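You operate a simulated robot arm through the tools that you are given. There is no shell and no other tool. Be economical: measure what you need, move in short steps, check, and stop when the job is done.

You are at the controls of a simulated two-armed robot. One attempt, no reset.

Task
Push the plain door of the gauge cabinet shut. Put the rubber eraser on top of the beaker. Take the felt scrubber and put it on the top of the washer. Put the sleeve on the mixing bench away on the top of the gauge cabinet. Put the 1500 m shim from the mixing bench on the top of the pad bench and the 1000 m shim on top of the rubber rest. Take the depth gauge on the mixing bench and put it away on the top of the pad bench. Put two of the brown discs from the mixing bench on the waxing end of the cream cabinet's top. Put the peg that says "+10 m" from the mixing bench on the machine twenty deck and the peg that says "+20 m" on the shelf under the mixing bench. Close the powder cupboard door. Take the green window from the top of the packing table and put it on the drying rack. Open the grey powder tub lid. Any order will do. Set down upright: rubber eraser.

The check looks at the end state, three seconds after you hand in, the way a careful person would. Anything else that was tipped, shoved, dropped, spilled or broken makes it a failure. Lids that push on must go on centred and level and be pressed home; caps that screw on are set level and turned clockwise until they are tight.

Robot
Two 7-joint arms with two-finger parallel grippers on one trunk, on a base that drives. Base frame: it is fixed to the floor where the robot stands at the start and does not move with it; the origin is under the middle of the robot, x ahead of it, y to its left, z up. Readings come in mm, degrees, newtons and seconds.
The left shoulder is at the start at [50, 168, 999], the right one opposite. With the tool pointing down near the work surface each hand reaches from about 100 to 560 mm from the robot's upright axis, wherever it stands, measured 20 degrees to its own side. Places, roughly: beaker (7x7x10 cm) [1700, 1200, 900]; brown disc (6x6x2 cm) [-3300, -5800, 900]; depth gauge [-2500, -4750, 1000]; drying rack [-5100, -8300, 900]; felt scrubber (6x9x4 cm) [-900, -2500, 400]; green window (5x5x2 cm) [-6600, -8400, 900]; grey powder tub lid [-3300, -6000, 1000]; machine twenty deck (24x20 cm) [-4020, -1780, 960]; peg [-3000, -5500, 1000]; plain door of the gauge cabinet [400, -200, 300]; powder cupboard door [-6800, -7900, 500]; rubber eraser (7x4x5 cm) [-100, -1600, 900]; rubber rest (9x9x8 cm) [-2200, -4500, 900]; shelf under the mixing bench [-2800, -5300, 300]; shim [-2500, -4750, 750]; sleeve (3x2x4 cm) [-2500, -4500, 900]; top of the gauge cabinet [800, -100, 900]; top of the pad bench [-200, -1500, 900]; top of the washer (22x20 cm) [-1060, -3000, 1080]; waxing end of the cream cabinet's top [-6300, -4500, 700]. Payload 1.57 kg a hand.
Tool frame (each hand has its own): the origin (TCP) lies between the finger pads and is the grasp point; the fingertips stand 30 mm ahead of it; z points along the fingers, y is the line along which they close. The gripper opens to 80 mm. The fingers are 17 mm wide and 12 mm thick; the gripper's body (40 by 82 mm) begins 80 mm behind the TCP.
Orientation is told as [roll, pitch, yaw] about the base's x, y, z axes, in that order, counted from this pose: with the fingers straight down and closing along the base's y, the tool's x points along the base's -x, its y along +y and its z along -z.

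Tools
- The arms move only by the tool send_rows. It takes "left_increments", "right_increments" or both (then of equal length, played together; a hand with none holds still); each is one flat list of numbers, 7 for each row, row after row: the turn, a rotation vector about the tool's x, y, z in degrees, then the shift along the tool's x, y, z in mm, then the opening, from 0 (shut) to 1 (fully open). In form: [rx, ry, rz, tx, ty, tz, grip, rx, ry, rz, tx, ty, tz, grip, ...]. A call has 1 to 12 rows; each row is the pose to reach, as a shift and turn from the pose commanded when the call began, along the tool's axes at that moment. Rows are played at 5 a second. More than 50 mm and 8.6 degrees between two rows, or a gripper value outside its range, and nothing of the call is played. Where a pose cannot be reached the arm comes as near as it can. A force on the tool above 40 N (or 10 N above the force at the start of the call, whichever is more), or a blocked arm, ends the call early, and 0.2 s more pass. The fingers move at their own pace (about 45 mm/s each) and stop on an object; they squeeze with about 38 N. The grip force told is the motor's: it shows also when the fingers shut on nothing. Time passes only in rows, and 0.2 s behind the last, so rows that repeat a pose let the fingers close. The reply holds the time, the measured pose of the TCP, the force on the tool along the base axes, the opening and the grip force, in the units named above and with some noise, with the torque about the TCP (base axes, N m) and any sound that the robot's microphone picked up.
- Cameras (640 x 400 px; columns grow to the right, rows downward): "scene" is now at [122.2, -4.9, 1200]; the picture's right is [-0.08, -1.00, 0.00], its down [-0.65, 0.05, -0.76] and it looks along [0.76, -0.06, -0.65] (base axes); focal length 214 px, centre (320, 200). "left" rides on the left gripper at [72, 7, -122] in its tool frame; the picture's right is [-0.09, 1.00, 0.00], its down [-0.84, -0.08, -0.54] and it looks along [-0.54, -0.05, 0.84] (tool axes); focal length 238 px, centre (320, 200). "right" rides on the right gripper at [72, -7, -122] in its tool frame; the picture's right is [0.09, 1.00, 0.00], its down [-0.84, 0.08, -0.54] and it looks along [-0.54, 0.05, 0.84] (tool axes); focal length 238 px, centre (320, 200). There is no depth. A picture from a camera that has moved, and an enlarged one, comes with that camera's place and axes in the base frame and with its lens.
- snapshot(camera): a new picture of that camera. It takes no simulated time.
- raise_lower(by): slides the trunk up (or, below 0, down) by that many mm; the arms and the scene camera ride with it, the base frame stays. It gives what a move gives, with no picture.
- base_move(legs): drives the robot by 1 to 6 legs, each [ahead, left, turn to the left] in mm, mm and degrees, along the robot's own axes; the way and the turn of a leg run together, so that a leg with both is an arc; at most 1500 mm and 180 degrees a leg. The arms and the cameras ride along, it lands a little off, and it stops where it bumps. It gives what a move gives.
- turn_head(pan, tilt): turns the head with the scene camera to pan (to the left, within 80 degrees either way) and tilt (down, from -29 to 69), counted from straight ahead of the robot. It gives what a move gives.
- inspect(camera, box): a new picture of the part [left, top, right, bottom] of that camera's present view, enlarged. It takes no simulated time.
- sign_off(): hands the job in; it is judged then, once.

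Go step by step. Nothing tells you exact positions but the pictures and the camera data: compare them with the known pose of the tool, close in by small moves and look again before you grip or let go. The budget is 577 turns and 370 pictures, counting those below and the enlarged ones. Unless the task says otherwise, let go and move clear before handing in.

The tools are called after "Emit:" by a JSON object that holds its "api" and its "payload". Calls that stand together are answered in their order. send_rows: Moves the arms, as the interface text tells. Its arguments: {"type":"object","properties":{"left_increments":{"type":"array","items":{"type":"number"}},"right_increments":{"type":"array","items":{"type":"number"}}},"required":[]} The other tools are called the same way: raise_lower (by) slides the trunk up or down; base_move (legs) drives the base; turn_head (pan, tilt) turns the head that bears the scene camera; snapshot (camera) takes a picture; inspect (camera, box) takes an enlarged picture of a part of a camera's view; sign_off () hands the job in.

At the start:

```text
time_s: 0.0
left_tcp_pos: [393.5, 121.2, 1181.9]
left_tcp_rot: [-0.2, -0.1, -0.1]
left_contact_force: [0.0, 0.3, 0.0]
left_wrist_torque: [0.01, -0.01, 0.02]
left_grip_width: 79.6
left_grip_force: 0.2
right_tcp_pos: [374.7, -168.6, 1168.9]
right_tcp_rot: [-0.1, 0.0, -0.1]
right_contact_force: [-0.2, 0.6, 0.8]
right_wrist_torque: [0.04, -0.05, 0.04]
right_grip_width: 80.1
right_grip_force: 0.0
trunk travel left (down, up): [-167.0, 275.0]
robot x, y, heading: [-1.0, -0.8, -0.4]
head pan, tilt: [-4.7, 40.6]
```

scene: 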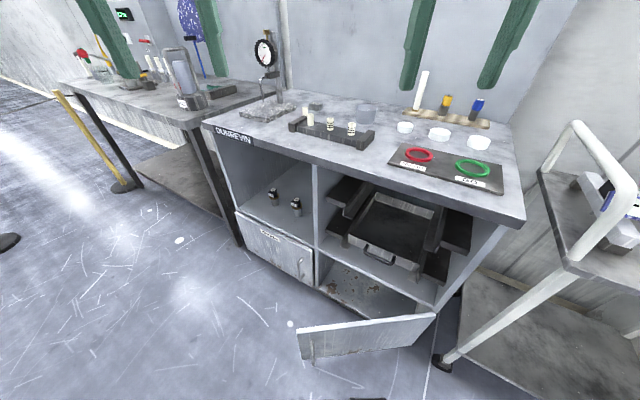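
right: 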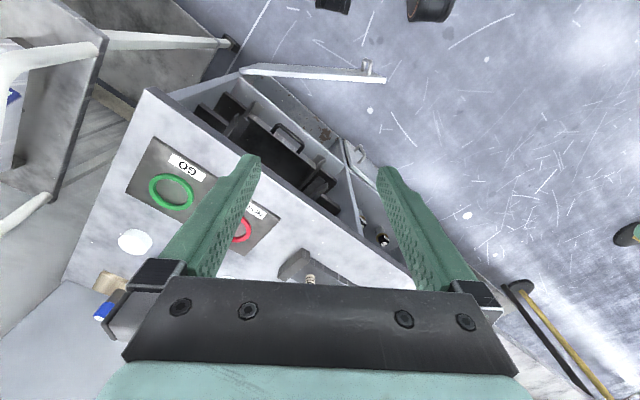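
left: 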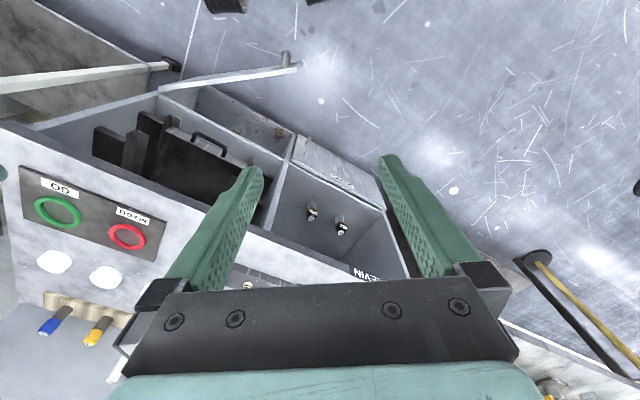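

The gauge cabinet stands ahead, turned roughly 35° to me, and its plain door is ajar at the lower right. I'll turn to face it squarely and look again.

Emit:
{"api": "base_move", "payload": {"legs": [[0, 0, -35], [-100, 0, 0]]}}

Emit:
{"api": "turn_head", "payload": {"pan": 0, "tilt": 45}}

Emit:
{"api": "snapshot", "payload": {"camera": "scene"}}

```text
time_s: 2.8
left_tcp_pos: [308.7, -67.9, 1181.7]
left_tcp_rot: [-0.2, -0.2, -34.8]
left_contact_force: [0.1, 0.3, -0.1]
left_wrist_torque: [-0.03, -0.03, 0.01]
left_grip_width: 79.8
left_grip_force: 0.0
right_tcp_pos: [128.1, -294.8, 1168.7]
right_tcp_rot: [0.0, 0.0, -35.0]
right_contact_force: [0.0, 0.4, 0.6]
right_wrist_torque: [-0.02, -0.03, -0.02]
right_grip_width: 80.0
right_grip_force: 0.0
trunk travel left (down, up): [-167.0, 275.0]
robot x, y, heading: [-82.9, 59.1, -34.7]
head pan, tilt: [-4.7, 40.6]
```

```text
time_s: 3.5
left_tcp_pos: [308.4, -68.8, 1182.1]
left_tcp_rot: [-0.1, 0.0, -34.8]
left_contact_force: [-1.0, 0.7, 0.1]
left_wrist_torque: [-0.01, -0.01, 0.0]
left_grip_width: 80.2
left_grip_force: 0.1
right_tcp_pos: [129.6, -294.9, 1168.8]
right_tcp_rot: [-0.1, 0.0, -34.8]
right_contact_force: [0.2, -0.3, 0.2]
right_wrist_torque: [-0.02, 0.0, 0.02]
right_grip_width: 80.1
right_grip_force: 0.0
trunk travel left (down, up): [-167.0, 275.0]
robot x, y, heading: [-81.8, 57.0, -34.9]
head pan, tilt: [0.0, 45.0]
```

```text
366 pictures are left
camera scene: at [15.0, -9.8, 1193.6], right [-0.57, -0.82, 0.0], down [-0.58, 0.4, -0.71], along [0.58, -0.4, -0.71], focal length 214 px, centre (320, 200)
```

scene: 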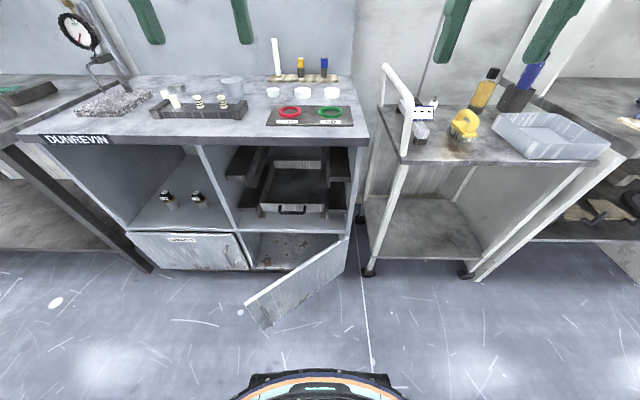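

The view is square now: the door's free end is about 370 mm ahead and 240 mm left, with its top at z≈470. I'll lower the trunk and bring the left hand, tilted forward, down in front of the door.

Emit:
{"api": "raise_lower", "payload": {"by": -160}}

Emit:
{"api": "send_rows", "payload": {"left_increments": [0, -3.75, 0, 6, 6, 48, 0, 0, -7.5, 0, 12, 12, 96, 0, 0, -11.25, 0, 18, 18, 144, 0, 0, -15, 0, 24, 24, 192, 0, 0, -18.75, 0, 30, 30, 240, 0, 0, -22.5, 0, 36, 36, 288, 0, 0, -26.25, 0, 42, 42, 336, 0, 0, -30, 0, 48, 48, 384, 0, 0, -33.75, 0, 54, 54, 432, 0, 0, -37.5, 0, 60, 60, 480, 0, 0, -41.25, 0, 66, 66, 528, 0, 0, -45, 0, 72, 72, 576, 0]}}

Emit:
{"api": "snapshot", "payload": {"camera": "scene"}}

```text
time_s: 5.3
left_tcp_pos: [308.8, -65.4, 1020.7]
left_tcp_rot: [-0.1, 0.0, -34.8]
left_contact_force: [-0.4, -0.5, -0.1]
left_wrist_torque: [0.02, 0.03, -0.04]
left_grip_width: 79.8
left_grip_force: 0.1
right_tcp_pos: [129.4, -296.0, 1008.9]
right_tcp_rot: [-0.1, 0.0, -34.9]
right_contact_force: [-0.3, 0.2, 0.5]
right_wrist_torque: [-0.02, -0.02, -0.02]
right_grip_width: 80.0
right_grip_force: 0.1
trunk travel left (down, up): [-7.0, 435.0]
robot x, y, heading: [-81.6, 57.3, -34.9]
head pan, tilt: [0.0, 45.0]
```

```text
time_s: 8.1
left_tcp_pos: [285.6, -14.1, 507.0]
left_tcp_rot: [1.2, -40.9, -32.1]
left_contact_force: [1.9, 0.3, 21.2]
left_wrist_torque: [1.57, 2.74, -0.16]
left_grip_width: 0.0
left_grip_force: 21.6
left hand out of reach, approached as far as the arm can: row 8, 9, 10, 11, 12
right_tcp_pos: [129.3, -295.3, 1009.9]
right_tcp_rot: [0.1, 0.0, -35.0]
right_contact_force: [-0.6, -0.2, -0.9]
right_wrist_torque: [0.0, 0.03, 0.01]
right_grip_width: 79.9
right_grip_force: 0.0
trunk travel left (down, up): [-7.0, 435.0]
robot x, y, heading: [-83.2, 56.6, -34.9]
head pan, tilt: [0.0, 45.0]
stopped in row 12 (left hand): the force on the tool passed its limit (the readings are from after the stop); the commanded pose is now the measured one
```

```text
365 pictures are left
camera scene: at [14.7, -9.7, 1034.0], right [-0.57, -0.82, 0.0], down [-0.58, 0.4, -0.71], along [0.58, -0.4, -0.71], focal length 214 px, centre (320, 200)
```

scene: 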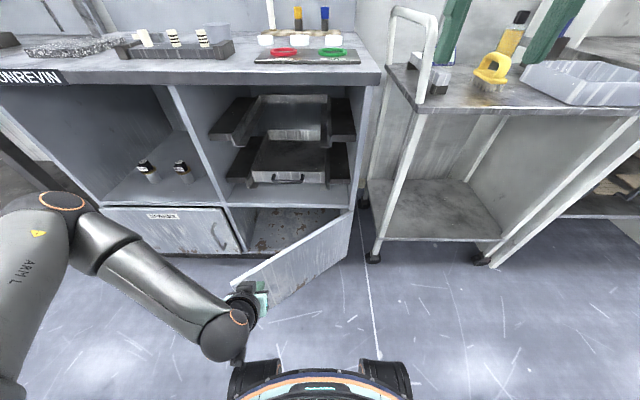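

The left hand stopped with an upward force close by the door. I'll look through its own camera.

Emit:
{"api": "snapshot", "payload": {"camera": "left"}}

Emit:
{"api": "inspect", "payload": {"camera": "scene", "box": [180, 180, 400, 400]}}

```text
364 pictures are left
camera left: at [174.8, 60.1, 552.0], right [0.57, 0.82, 0.08], down [0.19, -0.22, 0.96], along [0.8, -0.53, -0.28], focal length 238 px, centre (320, 200)
```

left: 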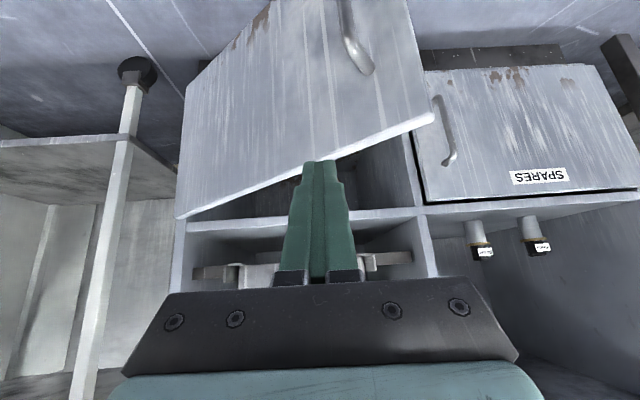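

```text
1.82 times, centred on (290, 290) of scene
camera zoom: at [14.7, -9.7, 1034.0], right [-0.57, -0.82, 0.0], down [-0.58, 0.4, -0.71], along [0.58, -0.4, -0.71], focal length 390 px, centre (374, 36)
```

zoom: 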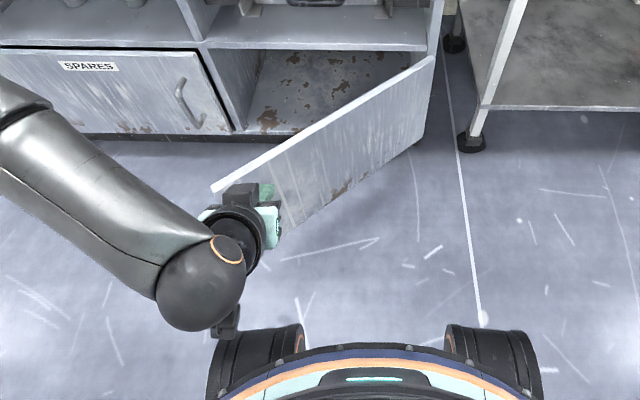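

The fingertips look to be resting on the top edge of the door. I'll lift off and back away with less tilt.

Emit:
{"api": "send_rows", "payload": {"left_increments": [0, 0, 0, 0, 0, -40, 0, 0, 6, 0, -3, 0, -64, 0, 0, 12, 0, -3, 0, -64, 0, 0, 18, 0, -3, 0, -64, 0]}}

Emit:
{"api": "snapshot", "payload": {"camera": "left"}}

```text
time_s: 9.1
left_tcp_pos: [252.4, 3.5, 552.9]
left_tcp_rot: [1.2, -22.5, -31.6]
left_contact_force: [0.7, -0.3, -0.3]
left_wrist_torque: [0.0, 0.0, -0.01]
left_grip_width: 0.0
left_grip_force: 20.6
left hand out of reach, approached as far as the arm can: row 2, 3
right_tcp_pos: [128.8, -296.0, 1007.9]
right_tcp_rot: [0.3, 0.1, -35.0]
right_contact_force: [-0.6, 0.8, 0.7]
right_wrist_torque: [-0.03, 0.02, -0.04]
right_grip_width: 79.7
right_grip_force: 0.1
trunk travel left (down, up): [-7.0, 435.0]
robot x, y, heading: [-82.6, 54.9, -35.1]
head pan, tilt: [0.0, 45.0]
```

```text
362 pictures are left
camera left: at [158.4, 66.8, 638.3], right [0.59, 0.81, 0.06], down [0.44, -0.37, 0.82], along [0.68, -0.46, -0.57], focal length 238 px, centre (320, 200)
```

left: 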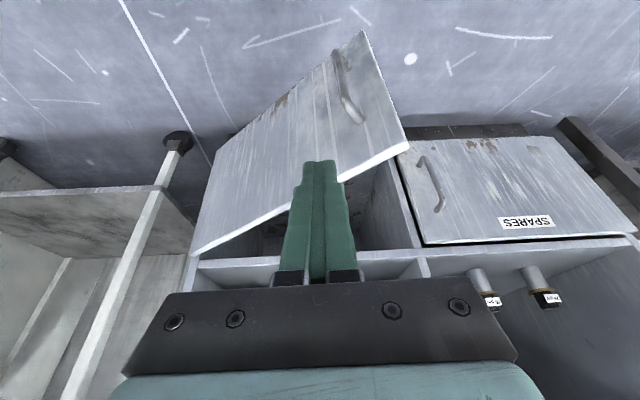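

The door corner triangulates to about [384, 48, 430]; the force came from the wrist touching my own base. I'll back up and work with the hand further out.

Emit:
{"api": "base_move", "payload": {"legs": [[-160, 0, 0]]}}

Emit:
{"api": "send_rows", "payload": {"left_increments": [0, 0, 0, -40, 10, 0, 0, 0, 0, 0, -80, 20, 0, 0, 0, 0, 0, -100, 30, 45, 0, 0, 0, 0, -100, 40, 90, 0, 0, 0, 0, -100, 50, 135, 0, 0, 0, 0, -100, 60, 180, 0, 0, 0, 0, -100, 60, 204, 0]}}

Emit:
{"api": "snapshot", "payload": {"camera": "scene"}}

Emit:
{"api": "snapshot", "payload": {"camera": "left"}}

```text
time_s: 10.5
left_tcp_pos: [122.0, 95.1, 553.2]
left_tcp_rot: [1.3, -22.7, -31.6]
left_contact_force: [-0.6, 0.2, 0.1]
left_wrist_torque: [0.0, 0.0, -0.03]
left_grip_width: 0.1
left_grip_force: 21.3
right_tcp_pos: [-1.6, -205.5, 1008.2]
right_tcp_rot: [0.0, 0.1, -35.0]
right_contact_force: [-0.7, 0.9, -0.2]
right_wrist_torque: [0.01, 0.01, -0.02]
right_grip_width: 80.1
right_grip_force: 0.0
trunk travel left (down, up): [-7.0, 435.0]
robot x, y, heading: [-213.1, 152.1, -35.0]
head pan, tilt: [0.0, 45.0]
```

```text
refused: row 3 steps farther than a row can; nothing moved
```

```text
361 pictures are left
camera scene: at [-115.5, 81.0, 1033.6], right [-0.57, -0.82, 0.0], down [-0.58, 0.4, -0.71], along [0.58, -0.4, -0.71], focal length 214 px, centre (320, 200)
```

scene: 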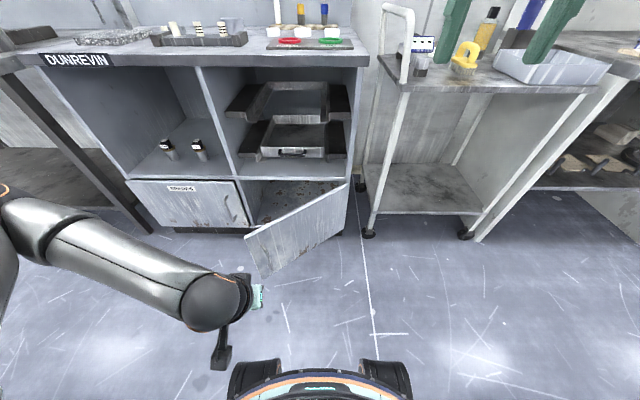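

```text
360 pictures are left
camera left: at [28.0, 157.7, 638.0], right [0.59, 0.81, 0.06], down [0.43, -0.37, 0.82], along [0.68, -0.46, -0.57], focal length 238 px, centre (320, 200)
```

left: 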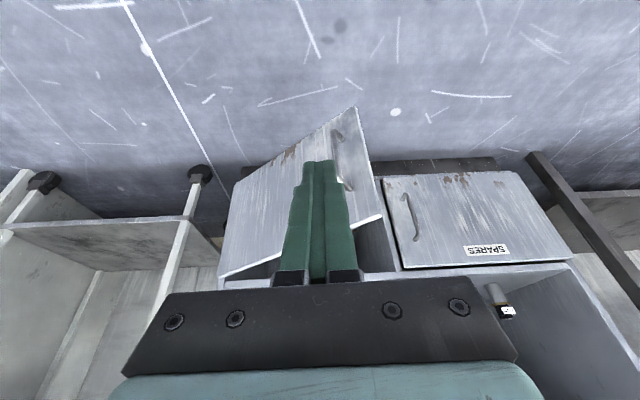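

The hand is clear. I'll bring it down and forward in even steps.

Emit:
{"api": "send_rows", "payload": {"left_increments": [0, 0, 0, -33, 0, 0, 0, 0, 0, 0, -66, 10, 20, 0, 0, 0, 0, -100, 20, 40, 0, 0, 0, 0, -100, 30, 80, 0, 0, 0, 0, -100, 40, 120, 0, 0, 0, 0, -100, 50, 160, 0, 0, 0, 0, -100, 60, 200, 0, 0, 0, 0, -100, 60, 204, 0]}}

Emit:
{"api": "snapshot", "payload": {"camera": "scene"}}

Emit:
{"api": "snapshot", "payload": {"camera": "left"}}

```text
time_s: 12.3
left_tcp_pos: [303.5, 61.0, 403.1]
left_tcp_rot: [1.2, -22.7, -31.6]
left_contact_force: [-0.1, 0.6, 1.1]
left_wrist_torque: [-0.01, 0.0, -0.01]
left_grip_width: 0.1
left_grip_force: 21.5
right_tcp_pos: [-0.9, -204.9, 1007.5]
right_tcp_rot: [0.1, 0.0, -35.0]
right_contact_force: [-0.6, 0.5, -0.2]
right_wrist_torque: [0.02, 0.0, -0.02]
right_grip_width: 80.1
right_grip_force: 0.0
trunk travel left (down, up): [-7.0, 435.0]
robot x, y, heading: [-210.6, 148.9, -34.9]
head pan, tilt: [0.0, 45.0]
```

```text
359 pictures are left
camera scene: at [-115.5, 81.1, 1033.6], right [-0.57, -0.82, 0.0], down [-0.58, 0.4, -0.71], along [0.58, -0.4, -0.71], focal length 214 px, centre (320, 200)
```

scene: 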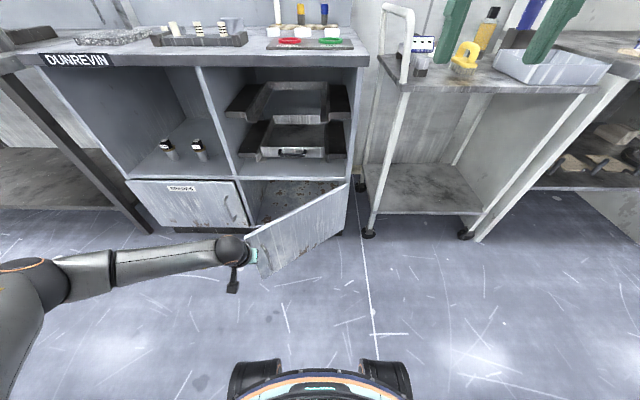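

```text
358 pictures are left
camera left: at [208.4, 122.4, 488.8], right [0.59, 0.81, 0.06], down [0.43, -0.37, 0.82], along [0.68, -0.46, -0.57], focal length 238 px, centre (320, 200)
```

left: 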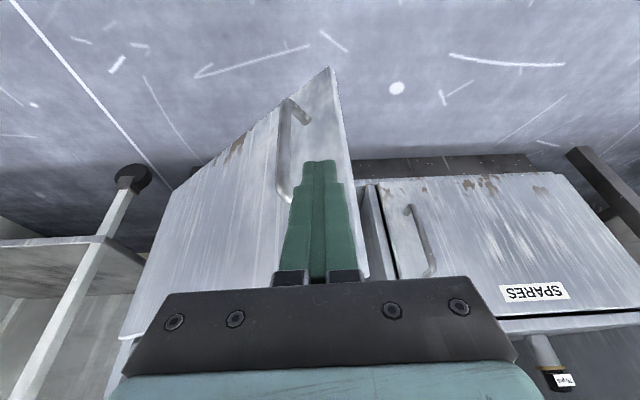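

The fingers stand between the door handle and its free edge, about 90 mm short of it. I'll drive forward along the door's arc so that the fingers push it.

Emit:
{"api": "base_move", "payload": {"legs": [[90, 0, 0], [125, 65, 0], [110, 22, 0]]}}

Emit:
{"api": "snapshot", "payload": {"camera": "scene"}}

Emit:
{"api": "snapshot", "payload": {"camera": "left"}}

```text
time_s: 15.1
left_tcp_pos: [615.8, -50.8, 404.7]
left_tcp_rot: [1.1, -22.7, -31.5]
left_contact_force: [-0.2, -0.8, 0.0]
left_wrist_torque: [0.0, -0.01, -0.02]
left_grip_width: 0.1
left_grip_force: 21.5
right_tcp_pos: [313.4, -316.2, 1007.4]
right_tcp_rot: [-0.1, 0.1, -34.8]
right_contact_force: [-0.6, -0.2, 0.2]
right_wrist_torque: [-0.01, -0.03, 0.0]
right_grip_width: 79.7
right_grip_force: 0.0
trunk travel left (down, up): [-7.0, 435.0]
robot x, y, heading: [100.9, 37.8, -34.8]
head pan, tilt: [0.0, 45.0]
```

```text
357 pictures are left
camera scene: at [197.9, -30.6, 1033.6], right [-0.57, -0.82, 0.0], down [-0.58, 0.4, -0.71], along [0.58, -0.4, -0.71], focal length 214 px, centre (320, 200)
```

scene: 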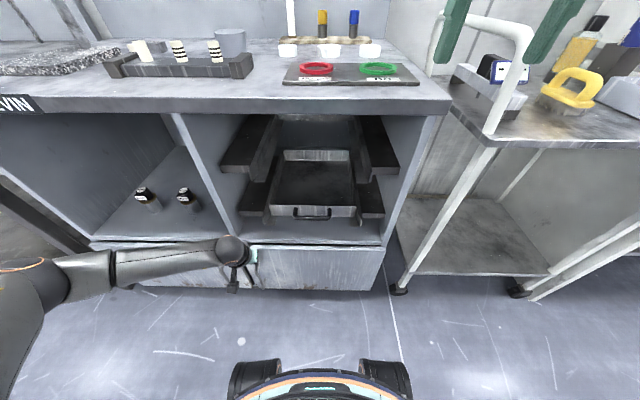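

```text
356 pictures are left
camera left: at [521.4, 11.2, 489.1], right [0.59, 0.81, 0.06], down [0.43, -0.37, 0.82], along [0.68, -0.46, -0.57], focal length 238 px, centre (320, 200)
```

left: 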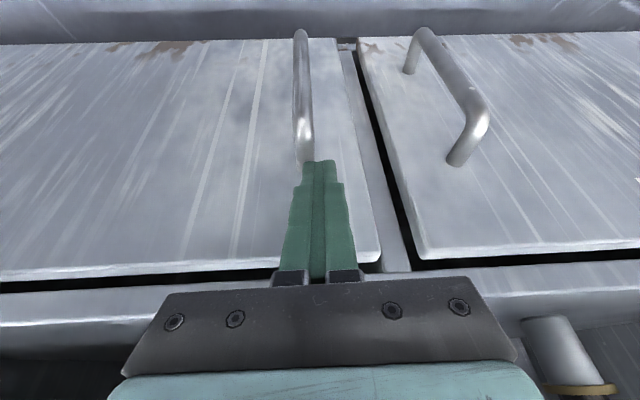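

The door is almost shut. I'll press it home with the arm until I feel it stop.

Emit:
{"api": "send_rows", "payload": {"left_increments": [0, 0, 0, -9, 0, 4, 0, 0, 0, 0, -18, 0, 8, 0, 0, 0, 0, -27, 0, 12, 0, 0, 0, 0, -36, 0, 15, 0, 0, 0, 0, -46, 0, 19, 0, 0, 0, 0, -55, 0, 23, 0]}}

Emit:
{"api": "snapshot", "payload": {"camera": "left"}}

```text
time_s: 15.7
left_tcp_pos: [622.0, -54.0, 399.5]
left_tcp_rot: [1.2, -21.5, -31.5]
left_contact_force: [-1.3, 0.5, -0.1]
left_wrist_torque: [-0.02, 0.05, 0.0]
left_grip_width: 0.1
left_grip_force: 21.1
right_tcp_pos: [311.9, -316.0, 1007.7]
right_tcp_rot: [0.1, 0.0, -34.7]
right_contact_force: [-0.2, 0.3, 0.2]
right_wrist_torque: [0.02, -0.04, -0.03]
right_grip_width: 80.0
right_grip_force: 0.1
trunk travel left (down, up): [-7.0, 435.0]
robot x, y, heading: [101.7, 37.9, -34.9]
head pan, tilt: [0.0, 45.0]
stopped in row 2 (left hand): the force on the tool passed its limit (the readings are from after the stop); the commanded pose is now the measured one
```

```text
355 pictures are left
camera left: at [529.5, 6.2, 486.5], right [0.59, 0.81, 0.05], down [0.45, -0.38, 0.81], along [0.67, -0.45, -0.59], focal length 238 px, centre (320, 200)
```

left: 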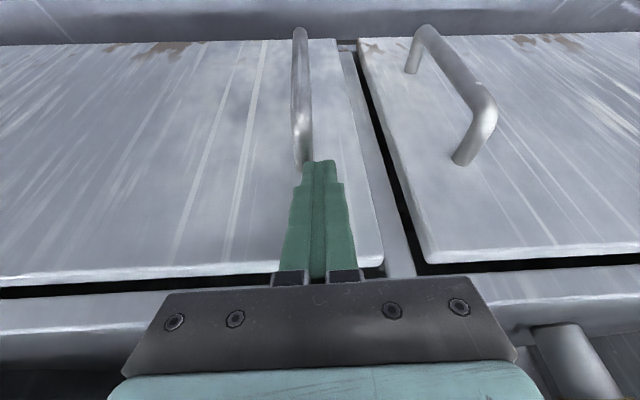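

The push ended on force. I'll back off and check that the door sits flush with its neighbour.

Emit:
{"api": "base_move", "payload": {"legs": [[-300, 0, 0]]}}

Emit:
{"api": "snapshot", "payload": {"camera": "left"}}

Emit:
{"api": "inspect", "payload": {"camera": "scene", "box": [100, 150, 400, 280]}}

```text
time_s: 17.7
left_tcp_pos: [377.5, 115.3, 399.1]
left_tcp_rot: [1.3, -21.3, -31.5]
left_contact_force: [-0.9, 0.2, -0.1]
left_wrist_torque: [-0.01, -0.01, -0.01]
left_grip_width: 0.0
left_grip_force: 20.8
right_tcp_pos: [67.6, -145.3, 1007.5]
right_tcp_rot: [0.0, 0.2, -34.8]
right_contact_force: [-0.4, 0.1, 0.0]
right_wrist_torque: [0.0, -0.02, -0.01]
right_grip_width: 79.8
right_grip_force: 0.1
trunk travel left (down, up): [-7.0, 435.0]
robot x, y, heading: [-146.3, 208.0, -34.7]
head pan, tilt: [0.0, 45.0]
```

```text
354 pictures are left
camera left: at [283.7, 176.7, 486.7], right [0.59, 0.81, 0.05], down [0.45, -0.38, 0.81], along [0.67, -0.45, -0.59], focal length 238 px, centre (320, 200)
```

left: 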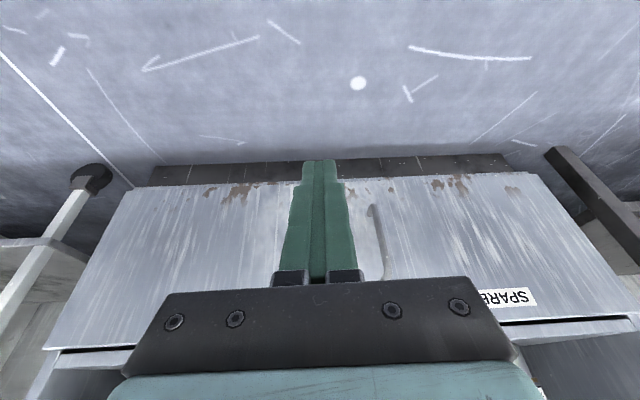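

```text
2.13 times, centred on (250, 215) of scene
camera zoom: at [-48.5, 140.1, 1033.6], right [-0.57, -0.82, 0.0], down [-0.58, 0.4, -0.71], along [0.58, -0.4, -0.71], focal length 458 px, centre (469, 168)
```

zoom: 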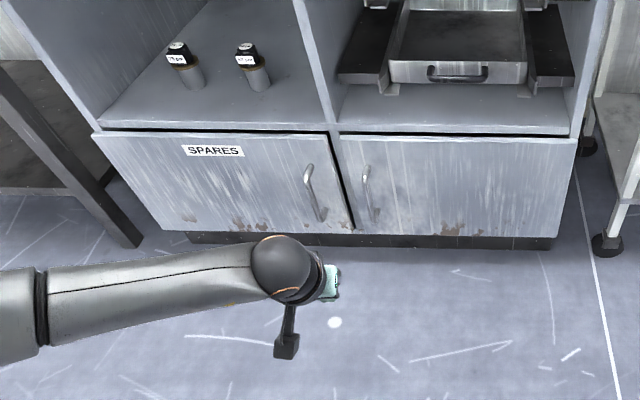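

The door is shut flush. Now I'll raise the trunk and the left hand to a carry pose and look around towards the pad bench.

Emit:
{"api": "raise_lower", "payload": {"by": 160}}

Emit:
{"api": "send_rows", "payload": {"left_increments": [0, 2.1, 0, -6.5, -8, -44.5, 0, 0, 4.2, 0, -13, -16, -89, 0, 0, 6.3, 0, -19.5, -24, -133.5, 0, 0, 8.4, 0, -26, -32, -178, 0, 0, 10.5, 0, -32.5, -40, -222.5, 0, 0, 12.6, 0, -39, -48, -267, 0, 0, 14.7, 0, -45.5, -56, -311.5, 0, 0, 16.8, 0, -52, -64, -356, 0, 0, 18.9, 0, -58.5, -72, -400.5, 0, 0, 21, 0, -65, -80, -445, 0]}}

Emit:
{"api": "turn_head", "payload": {"pan": -70, "tilt": 25}}

Emit:
{"api": "snapshot", "payload": {"camera": "scene"}}

```text
time_s: 19.6
left_tcp_pos: [377.3, 115.8, 560.3]
left_tcp_rot: [1.3, -21.4, -31.5]
left_contact_force: [0.7, 0.2, -0.6]
left_wrist_torque: [-0.03, 0.02, 0.01]
left_grip_width: 0.0
left_grip_force: 21.7
right_tcp_pos: [67.4, -146.0, 1168.0]
right_tcp_rot: [0.1, 0.1, -34.8]
right_contact_force: [-0.3, 0.2, 0.9]
right_wrist_torque: [-0.02, 0.02, 0.0]
right_grip_width: 80.5
right_grip_force: 0.0
trunk travel left (down, up): [-167.0, 275.0]
robot x, y, heading: [-144.8, 208.4, -34.8]
head pan, tilt: [0.0, 45.0]
```

```text
time_s: 21.8
left_tcp_pos: [242.8, 92.4, 997.6]
left_tcp_rot: [1.2, -0.4, -31.0]
left_contact_force: [0.3, -0.2, -0.2]
left_wrist_torque: [0.0, 0.0, -0.02]
left_grip_width: 0.0
left_grip_force: 21.3
right_tcp_pos: [66.5, -146.0, 1168.3]
right_tcp_rot: [0.1, 0.1, -34.7]
right_contact_force: [-0.1, 0.9, 0.5]
right_wrist_torque: [0.0, 0.04, -0.01]
right_grip_width: 79.9
right_grip_force: 0.1
trunk travel left (down, up): [-167.0, 275.0]
robot x, y, heading: [-148.8, 206.4, -34.7]
head pan, tilt: [0.0, 45.0]
```

```text
time_s: 23.2
left_tcp_pos: [242.9, 93.3, 995.8]
left_tcp_rot: [1.2, -0.5, -31.1]
left_contact_force: [1.1, -0.9, 0.0]
left_wrist_torque: [0.01, -0.01, 0.0]
left_grip_width: 0.0
left_grip_force: 21.7
right_tcp_pos: [66.0, -145.5, 1169.1]
right_tcp_rot: [-0.1, 0.0, -34.7]
right_contact_force: [-0.9, 0.6, 1.0]
right_wrist_torque: [-0.01, 0.01, -0.01]
right_grip_width: 80.2
right_grip_force: 0.0
trunk travel left (down, up): [-167.0, 275.0]
robot x, y, heading: [-144.1, 205.6, -34.5]
head pan, tilt: [-70.0, 25.0]
```

```text
352 pictures are left
camera scene: at [-138.6, 97.2, 1224.1], right [-0.97, 0.25, 0.0], down [0.11, 0.41, -0.91], along [-0.23, -0.88, -0.42], focal length 214 px, centre (320, 200)
```

scene: 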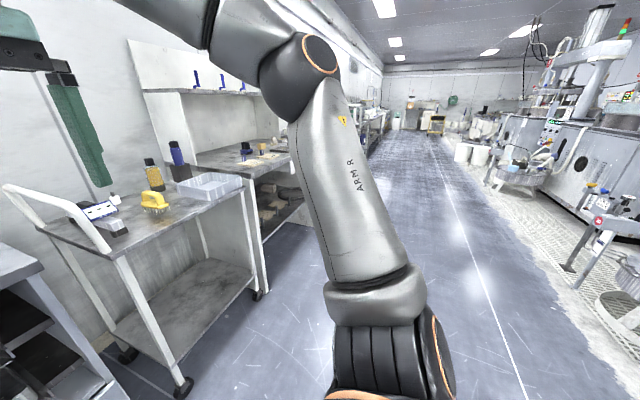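

The pad bench comes after the trolley along the same wall. I'll strafe right along the front line and look at the bench.

Emit:
{"api": "base_move", "payload": {"legs": [[0, -1420, 0]]}}

Emit:
{"api": "turn_head", "payload": {"pan": 0, "tilt": 35}}

Emit:
{"api": "snapshot", "payload": {"camera": "scene"}}

```text
time_s: 30.2
left_tcp_pos: [-566.5, -1072.5, 997.4]
left_tcp_rot: [1.2, -0.5, -31.3]
left_contact_force: [0.3, 0.2, -1.1]
left_wrist_torque: [0.05, 0.01, -0.04]
left_grip_width: 0.1
left_grip_force: 21.1
right_tcp_pos: [-742.8, -1309.3, 1167.7]
right_tcp_rot: [0.0, 0.1, -35.1]
right_contact_force: [-0.1, -1.0, -0.5]
right_wrist_torque: [-0.03, -0.03, -0.01]
right_grip_width: 80.3
right_grip_force: 0.0
trunk travel left (down, up): [-167.0, 275.0]
robot x, y, heading: [-954.0, -956.2, -34.7]
head pan, tilt: [-70.0, 25.0]
```

```text
time_s: 31.6
left_tcp_pos: [-566.1, -1071.9, 996.8]
left_tcp_rot: [1.2, -0.5, -31.3]
left_contact_force: [0.9, -0.1, -0.1]
left_wrist_torque: [-0.04, -0.06, -0.01]
left_grip_width: 0.0
left_grip_force: 21.6
right_tcp_pos: [-743.0, -1310.3, 1168.5]
right_tcp_rot: [-0.1, 0.1, -35.0]
right_contact_force: [0.1, 0.2, 0.2]
right_wrist_torque: [-0.03, 0.0, 0.0]
right_grip_width: 80.2
right_grip_force: 0.0
trunk travel left (down, up): [-167.0, 275.0]
robot x, y, heading: [-956.6, -956.1, -34.9]
head pan, tilt: [0.0, 35.0]
```

```text
351 pictures are left
camera scene: at [-851.9, -1027.6, 1208.4], right [-0.57, -0.82, 0.0], down [-0.47, 0.33, -0.82], along [0.67, -0.47, -0.57], focal length 214 px, centre (320, 200)
```

scene: 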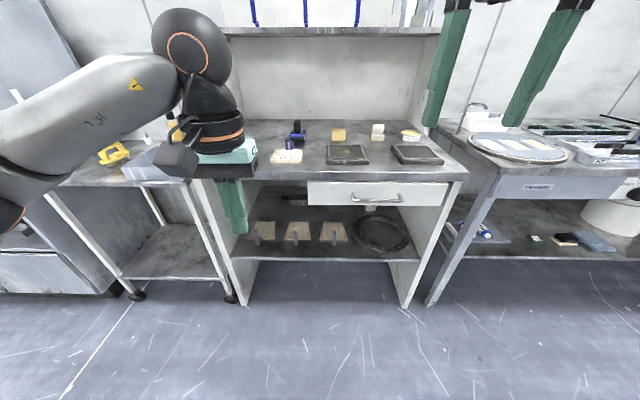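

Ahead is the pad bench, with pads and small blocks on it. I'll look closer to find the rubber eraser.

Emit:
{"api": "inspect", "payload": {"camera": "scene", "box": [230, 90, 470, 190]}}

Emit:
{"api": "snapshot", "payload": {"camera": "right"}}

```text
2.67 times, centred on (350, 140) of scene
camera zoom: at [-851.9, -1027.6, 1208.4], right [-0.57, -0.82, 0.0], down [-0.47, 0.33, -0.82], along [0.67, -0.47, -0.57], focal length 572 px, centre (240, 360)
```

zoom: 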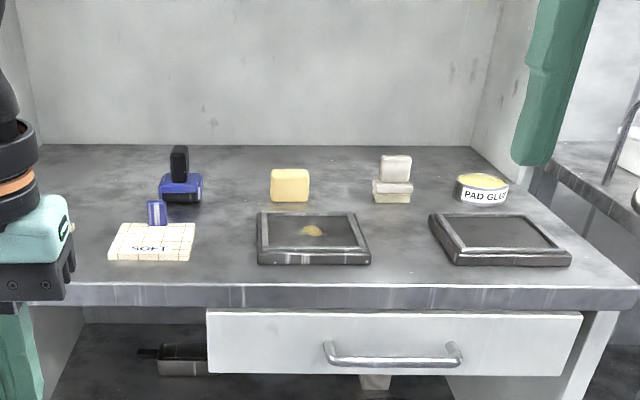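

```text
349 pictures are left
camera right: at [-806.7, -1273.6, 1289.9], right [0.5, 0.87, 0.0], down [0.73, -0.42, 0.54], along [0.47, -0.27, -0.84], focal length 238 px, centre (320, 200)
```

right: 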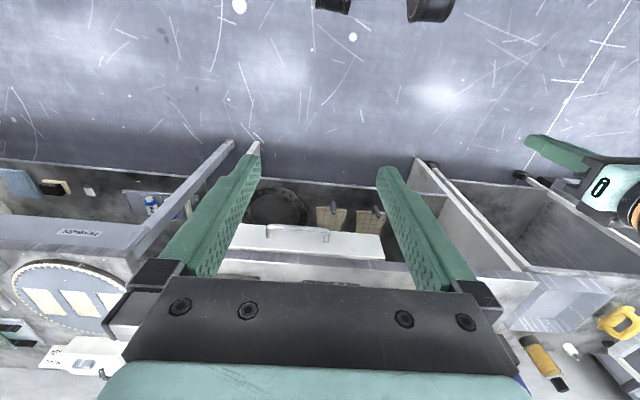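

Several blocks could be the eraser: the yellow one, and the white two-part one. I'll drive closer and zoom in.

Emit:
{"api": "base_move", "payload": {"legs": [[200, -120, 0]]}}

Emit:
{"api": "turn_head", "payload": {"pan": 0, "tilt": 35}}

Emit:
{"api": "snapshot", "payload": {"camera": "scene"}}

Emit:
{"api": "inspect", "payload": {"camera": "scene", "box": [240, 80, 440, 205]}}

```text
time_s: 33.4
left_tcp_pos: [-472.4, -1282.6, 998.2]
left_tcp_rot: [1.2, -0.4, -31.1]
left_contact_force: [-1.2, -1.0, 0.2]
left_wrist_torque: [0.0, -0.02, 0.0]
left_grip_width: 0.0
left_grip_force: 21.3
right_tcp_pos: [-649.1, -1519.3, 1166.9]
right_tcp_rot: [0.1, 0.1, -34.8]
right_contact_force: [0.2, -0.9, 0.2]
right_wrist_torque: [0.04, 0.01, -0.02]
right_grip_width: 80.2
right_grip_force: 0.2
trunk travel left (down, up): [-167.0, 275.0]
robot x, y, heading: [-861.9, -1164.6, -35.0]
head pan, tilt: [0.0, 35.0]
```

```text
time_s: 34.0
left_tcp_pos: [-472.9, -1281.8, 997.8]
left_tcp_rot: [1.2, -0.4, -31.1]
left_contact_force: [-0.5, 0.9, -0.2]
left_wrist_torque: [0.02, -0.05, -0.01]
left_grip_width: 0.0
left_grip_force: 20.6
right_tcp_pos: [-649.1, -1520.8, 1167.2]
right_tcp_rot: [0.0, 0.1, -34.8]
right_contact_force: [0.5, 0.5, 0.6]
right_wrist_torque: [0.0, -0.02, 0.0]
right_grip_width: 80.0
right_grip_force: 0.1
trunk travel left (down, up): [-167.0, 275.0]
robot x, y, heading: [-860.1, -1165.1, -34.7]
head pan, tilt: [0.0, 35.0]
```

```text
348 pictures are left
camera scene: at [-758.3, -1238.1, 1208.4], right [-0.57, -0.82, 0.0], down [-0.47, 0.33, -0.82], along [0.67, -0.47, -0.57], focal length 214 px, centre (320, 200)
```

scene: 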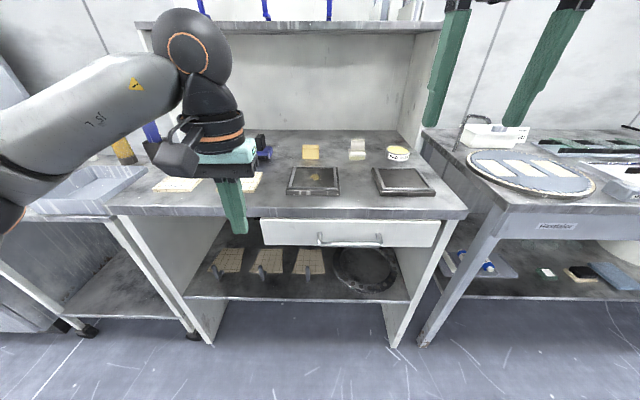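

```text
3.20 times, centred on (340, 142) of scene
camera zoom: at [-758.3, -1238.1, 1208.4], right [-0.57, -0.82, 0.0], down [-0.47, 0.33, -0.82], along [0.67, -0.47, -0.57], focal length 686 px, centre (256, 384)
```

zoom: 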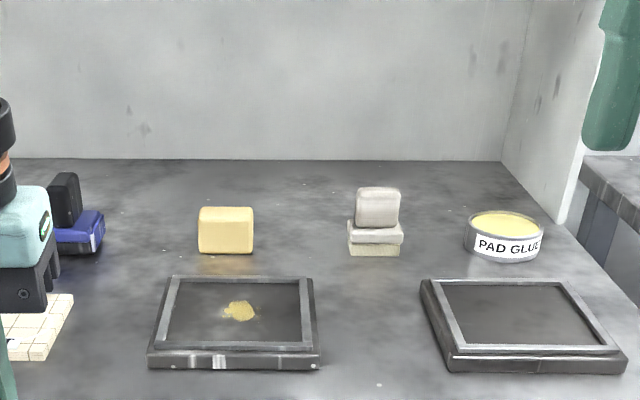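

The triangulated yellow block is at about [-139, -1625], matching the eraser's listed place. I'll lift the left hand clear and drive so that the block lies before the right hand.

Emit:
{"api": "send_rows", "payload": {"left_increments": [0, 0, 0, 0, 0, -45, 0, 0, 0, 0, 0, 0, -90, 0, 0, 0, 0, 0, 0, -135, 0, 0, 0, 0, 0, 0, -170, 0]}}

Emit:
{"api": "base_move", "payload": {"legs": [[0, 180, 0], [240, 0, 0]]}}

Emit:
{"api": "snapshot", "payload": {"camera": "right"}}

Emit:
{"api": "snapshot", "payload": {"camera": "scene"}}

```text
time_s: 35.0
left_tcp_pos: [-477.2, -1285.3, 1167.6]
left_tcp_rot: [1.2, -0.5, -31.4]
left_contact_force: [0.9, 0.2, 0.2]
left_wrist_torque: [-0.01, -0.03, -0.01]
left_grip_width: 0.2
left_grip_force: 21.6
right_tcp_pos: [-649.6, -1519.9, 1168.6]
right_tcp_rot: [0.2, 0.0, -34.9]
right_contact_force: [-0.2, 0.9, -0.4]
right_wrist_torque: [0.02, 0.03, 0.01]
right_grip_width: 80.0
right_grip_force: 0.1
trunk travel left (down, up): [-167.0, 275.0]
robot x, y, heading: [-860.5, -1164.5, -34.8]
head pan, tilt: [0.0, 35.0]
```

```text
time_s: 37.9
left_tcp_pos: [-172.0, -1268.4, 1167.2]
left_tcp_rot: [1.2, -0.5, -30.8]
left_contact_force: [-0.4, -0.2, 0.2]
left_wrist_torque: [0.04, 0.01, 0.02]
left_grip_width: 0.1
left_grip_force: 21.3
right_tcp_pos: [-344.9, -1504.2, 1167.7]
right_tcp_rot: [0.0, 0.1, -34.7]
right_contact_force: [0.3, -0.4, -0.1]
right_wrist_torque: [0.01, 0.02, -0.01]
right_grip_width: 80.1
right_grip_force: 0.1
trunk travel left (down, up): [-167.0, 275.0]
robot x, y, heading: [-560.9, -1154.5, -34.6]
head pan, tilt: [0.0, 35.0]
```

```text
346 pictures are left
camera right: at [-407.9, -1469.2, 1289.9], right [0.49, 0.87, 0.0], down [0.73, -0.41, 0.54], along [0.47, -0.26, -0.84], focal length 238 px, centre (320, 200)
```

right: 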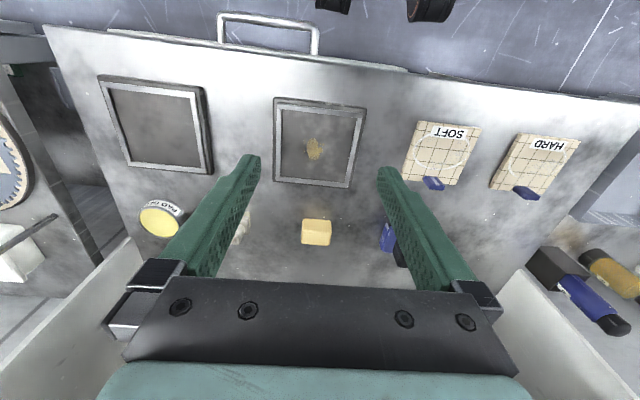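

```text
345 pictures are left
camera scene: at [-454.8, -1223.7, 1208.3], right [-0.57, -0.82, 0.0], down [-0.47, 0.33, -0.82], along [0.68, -0.46, -0.57], focal length 214 px, centre (320, 200)
```

scene: 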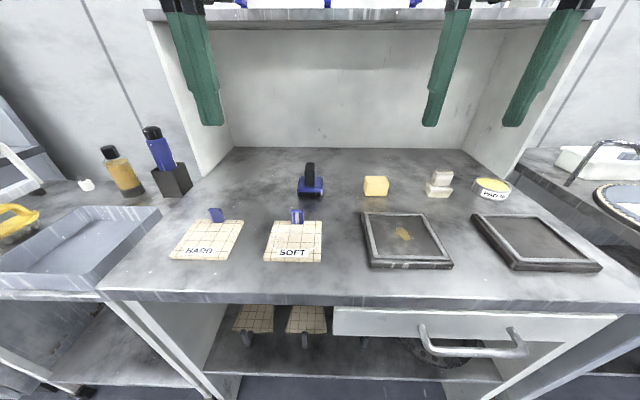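

The block is at about [-142, -1626]. I'll move the right hand above it, still high, and check.

Emit:
{"api": "send_rows", "payload": {"right_increments": [0, 0, 0, -40, 3, 20, 1, 0, 0, 0, -80, 6, 40, 1, 0, 0, 0, -120, 8, 60, 1, 0, 0, 0, -160, 10, 80, 1, 0, 0, 0, -200, 13, 110, 1, 0, 0, 0, -225, 16, 150, 1, 0, 0, 0, -235, 16, 170, 1]}}

Emit:
{"api": "snapshot", "payload": {"camera": "right"}}

```text
time_s: 39.5
left_tcp_pos: [-172.5, -1268.6, 1166.9]
left_tcp_rot: [1.2, -0.5, -30.8]
left_contact_force: [-0.6, 0.6, -0.3]
left_wrist_torque: [-0.02, -0.02, 0.01]
left_grip_width: 0.1
left_grip_force: 21.4
right_tcp_pos: [-164.6, -1611.1, 1004.6]
right_tcp_rot: [0.1, 0.0, -34.5]
right_contact_force: [-0.5, 0.2, -0.6]
right_wrist_torque: [0.0, -0.01, 0.02]
right_grip_width: 80.1
right_grip_force: 0.0
right hand out of reach, approached as far as the arm can: row 5, 6, 7
trunk travel left (down, up): [-167.0, 275.0]
robot x, y, heading: [-559.6, -1153.4, -34.7]
head pan, tilt: [0.0, 35.0]
```

```text
344 pictures are left
camera right: at [-228.7, -1575.6, 1125.6], right [0.49, 0.87, 0.0], down [0.73, -0.41, 0.54], along [0.47, -0.26, -0.84], focal length 238 px, centre (320, 200)
```

right: 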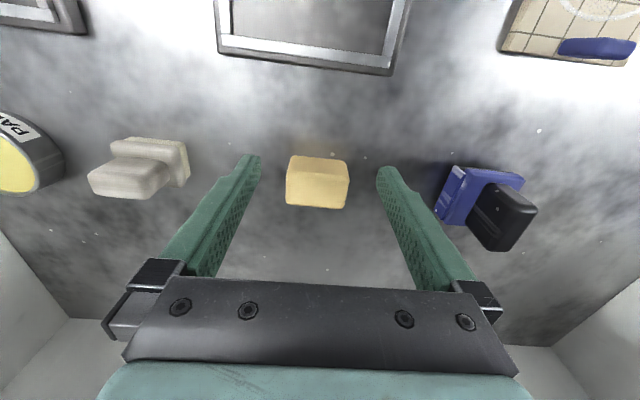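

The eraser is centred between the fingers and needs about 40 mm more ahead, beyond the arm's reach. I'll nudge the base forward and look again.

Emit:
{"api": "base_move", "payload": {"legs": [[40, 0, 0]]}}

Emit:
{"api": "send_rows", "payload": {"right_increments": [0, 0, 0, 0, 0, 20, 1, 0, 0, 0, 0, 0, 40, 1]}}

Emit:
{"api": "snapshot", "payload": {"camera": "right"}}

```text
time_s: 40.4
left_tcp_pos: [-139.8, -1291.6, 1167.7]
left_tcp_rot: [1.2, -0.5, -30.8]
left_contact_force: [0.2, -0.2, -0.1]
left_wrist_torque: [0.03, 0.0, -0.01]
left_grip_width: 0.2
left_grip_force: 20.8
right_tcp_pos: [-132.8, -1633.7, 1002.8]
right_tcp_rot: [0.1, 0.1, -34.7]
right_contact_force: [0.1, -0.7, 0.0]
right_wrist_torque: [0.01, 0.03, -0.03]
right_grip_width: 80.2
right_grip_force: 0.1
trunk travel left (down, up): [-167.0, 275.0]
robot x, y, heading: [-521.1, -1176.8, -34.4]
head pan, tilt: [0.0, 35.0]
```

```text
time_s: 41.0
left_tcp_pos: [-141.0, -1291.3, 1167.4]
left_tcp_rot: [1.1, -0.5, -30.9]
left_contact_force: [0.7, 0.6, 0.5]
left_wrist_torque: [0.01, 0.01, -0.02]
left_grip_width: 0.2
left_grip_force: 21.5
right_tcp_pos: [-132.5, -1632.5, 963.9]
right_tcp_rot: [0.2, 0.1, -34.6]
right_contact_force: [-0.4, -0.1, 1.1]
right_wrist_torque: [-0.04, 0.05, -0.03]
right_grip_width: 80.0
right_grip_force: 0.1
right hand out of reach, approached as far as the arm can: row 1
trunk travel left (down, up): [-167.0, 275.0]
robot x, y, heading: [-528.9, -1172.5, -34.3]
head pan, tilt: [0.0, 35.0]
```

```text
343 pictures are left
camera right: at [-196.5, -1597.7, 1085.6], right [0.49, 0.87, 0.0], down [0.73, -0.41, 0.54], along [0.47, -0.26, -0.84], focal length 238 px, centre (320, 200)
```

right: 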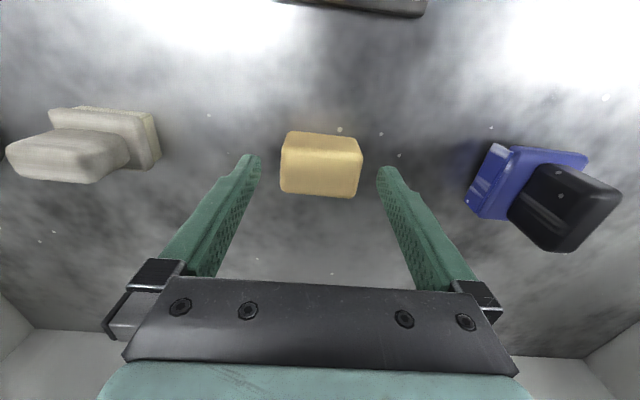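

The block's centre comes out about 11 mm ahead of the TCP. I'll go forward and down onto it with the fingers open.

Emit:
{"api": "send_rows", "payload": {"right_increments": [0, 0, 0, -5, 1, 10, 1, 0, 0, 0, -11, 1, 25, 1, 0, 0, 0, -11, 1, 40, 1, 0, 0, 0, -11, 1, 51, 1]}}

Emit:
{"api": "snapshot", "payload": {"camera": "right"}}

```text
time_s: 42.0
left_tcp_pos: [-139.8, -1290.7, 1167.2]
left_tcp_rot: [1.2, -0.6, -30.8]
left_contact_force: [0.0, -0.9, 0.0]
left_wrist_torque: [0.0, 0.0, 0.01]
left_grip_width: 0.0
left_grip_force: 21.6
right_tcp_pos: [-122.9, -1639.6, 911.9]
right_tcp_rot: [0.1, 0.0, -34.6]
right_contact_force: [-0.1, 0.8, -0.3]
right_wrist_torque: [-0.02, 0.03, -0.02]
right_grip_width: 80.0
right_grip_force: 0.1
trunk travel left (down, up): [-167.0, 275.0]
robot x, y, heading: [-525.8, -1174.1, -34.4]
head pan, tilt: [0.0, 35.0]
```

```text
342 pictures are left
camera right: at [-186.4, -1603.8, 1034.1], right [0.49, 0.87, 0.0], down [0.73, -0.41, 0.54], along [0.47, -0.26, -0.84], focal length 238 px, centre (320, 200)
```

right: 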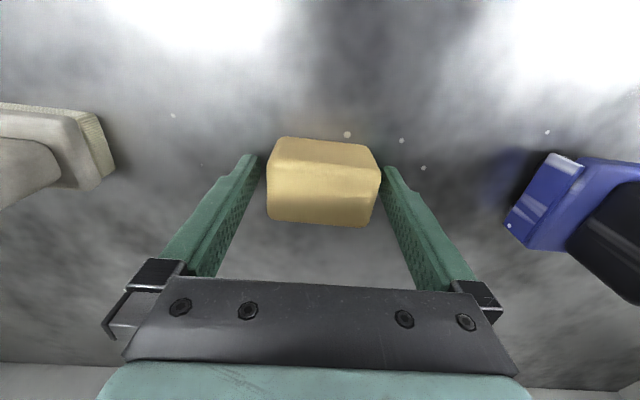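

The eraser sits between the fingers. I'll close the grip, lift and check.

Emit:
{"api": "send_rows", "payload": {"right_increments": [0, 0, 0, 0, 0, 0, 0.7, 0, 0, 0, 0, 0, 0, 0.4, 0, 0, 0, 0, 0, 0, 0.4, 0, 0, 0, 0, 0, 0, 0.4, 0, 0, 0, 0, 0, 0, 0.4]}}

Emit:
{"api": "send_rows", "payload": {"right_increments": [0, 0, 0, 0, 0, -25, 0.4, 0, 0, 0, 0, 0, -60, 0.4, 0, 0, 0, 0, 0, -100, 0.4, 0, 0, 0, 40, 0, -140, 0.4]}}

Emit:
{"api": "snapshot", "payload": {"camera": "right"}}

```text
time_s: 43.2
left_tcp_pos: [-139.2, -1290.8, 1167.5]
left_tcp_rot: [1.2, -0.6, -30.8]
left_contact_force: [-0.3, 0.5, -0.2]
left_wrist_torque: [0.01, -0.02, -0.03]
left_grip_width: 0.1
left_grip_force: 21.5
right_tcp_pos: [-122.1, -1639.3, 912.5]
right_tcp_rot: [0.2, 0.0, -34.7]
right_contact_force: [0.5, 0.4, -0.3]
right_wrist_torque: [-0.05, 0.03, 0.0]
right_grip_width: 61.7
right_grip_force: 38.6
trunk travel left (down, up): [-167.0, 275.0]
robot x, y, heading: [-521.7, -1172.3, -34.7]
head pan, tilt: [0.0, 35.0]
```

```text
refused: row 4 steps farther than a row can; nothing moved
```

```text
341 pictures are left
camera right: at [-186.4, -1604.0, 1034.2], right [0.49, 0.87, 0.0], down [0.73, -0.41, 0.54], along [0.47, -0.26, -0.84], focal length 238 px, centre (320, 200)
```

right: 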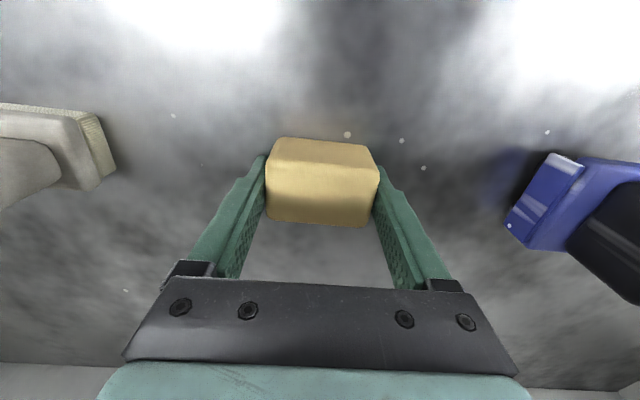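

The eraser is held (62 mm wide). I'll lift it and draw it back.

Emit:
{"api": "send_rows", "payload": {"right_increments": [0, 0, 0, 0, 0, -25, 0.4, 0, 0, 0, 0, 0, -60, 0.4, 0, 0, 0, 0, 0, -100, 0.4, 0, 0, 0, 30, 0, -130, 0.4, 0, 0, 0, 70, 0, -150, 0.4, 0, 0, 0, 115, 0, -160, 0.4, 0, 0, 0, 160, 0, -170, 0.4, 0, 0, 0, 200, 0, -180, 0.4]}}

Emit:
{"api": "snapshot", "payload": {"camera": "right"}}

```text
time_s: 45.0
left_tcp_pos: [-140.7, -1291.5, 1167.6]
left_tcp_rot: [1.1, -0.5, -30.9]
left_contact_force: [-0.4, -0.6, -0.1]
left_wrist_torque: [0.0, -0.02, 0.03]
left_grip_width: 0.2
left_grip_force: 21.3
right_tcp_pos: [-288.5, -1524.0, 1092.4]
right_tcp_rot: [0.2, 0.1, -34.8]
right_contact_force: [0.0, -0.3, 0.1]
right_wrist_torque: [0.03, -0.03, 0.0]
right_grip_width: 32.3
right_grip_force: 0.1
right hand out of reach, approached as far as the arm can: row 3
trunk travel left (down, up): [-167.0, 275.0]
robot x, y, heading: [-524.6, -1174.4, -34.4]
head pan, tilt: [0.0, 35.0]
```

```text
340 pictures are left
camera right: at [-353.0, -1488.8, 1214.1], right [0.49, 0.87, 0.0], down [0.73, -0.41, 0.54], along [0.47, -0.26, -0.84], focal length 238 px, centre (320, 200)
```

right: 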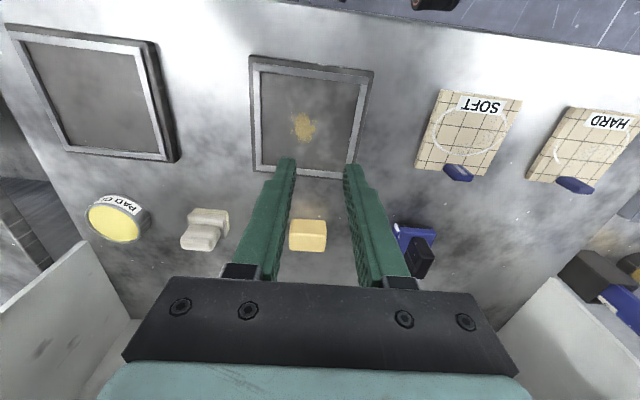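

The eraser slipped out and stayed put on the bench. I'll look closely at it before gripping lower.

Emit:
{"api": "inspect", "payload": {"camera": "right", "box": [260, 200, 360, 270]}}

Emit:
{"api": "inspect", "payload": {"camera": "scene", "box": [340, 150, 470, 230]}}

```text
5.71 times, centred on (310, 235) of right
camera zoom: at [-353.0, -1488.8, 1214.1], right [0.49, 0.87, 0.0], down [0.73, -0.41, 0.54], along [0.47, -0.26, -0.84], focal length 1362 px, centre (377, 0)
```

zoom: 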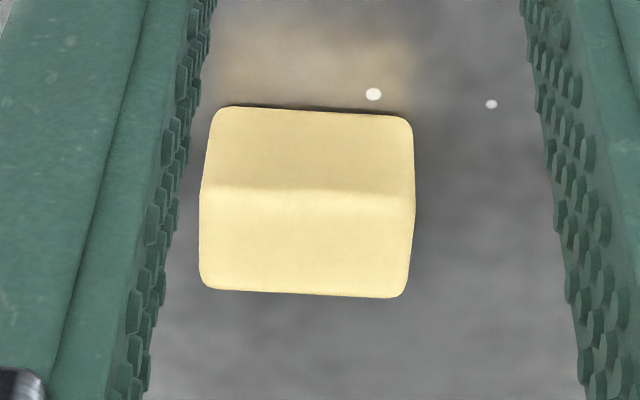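

```text
4.92 times, centred on (405, 190) of scene
camera zoom: at [-423.2, -1245.4, 1208.4], right [-0.57, -0.82, 0.0], down [-0.47, 0.32, -0.82], along [0.68, -0.46, -0.57], focal length 1056 px, centre (-98, 249)
```

zoom: 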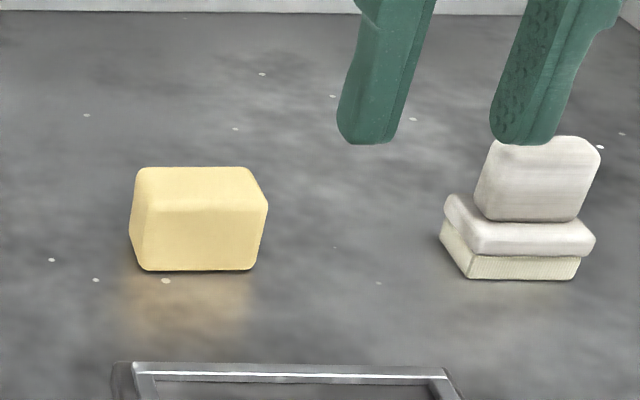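

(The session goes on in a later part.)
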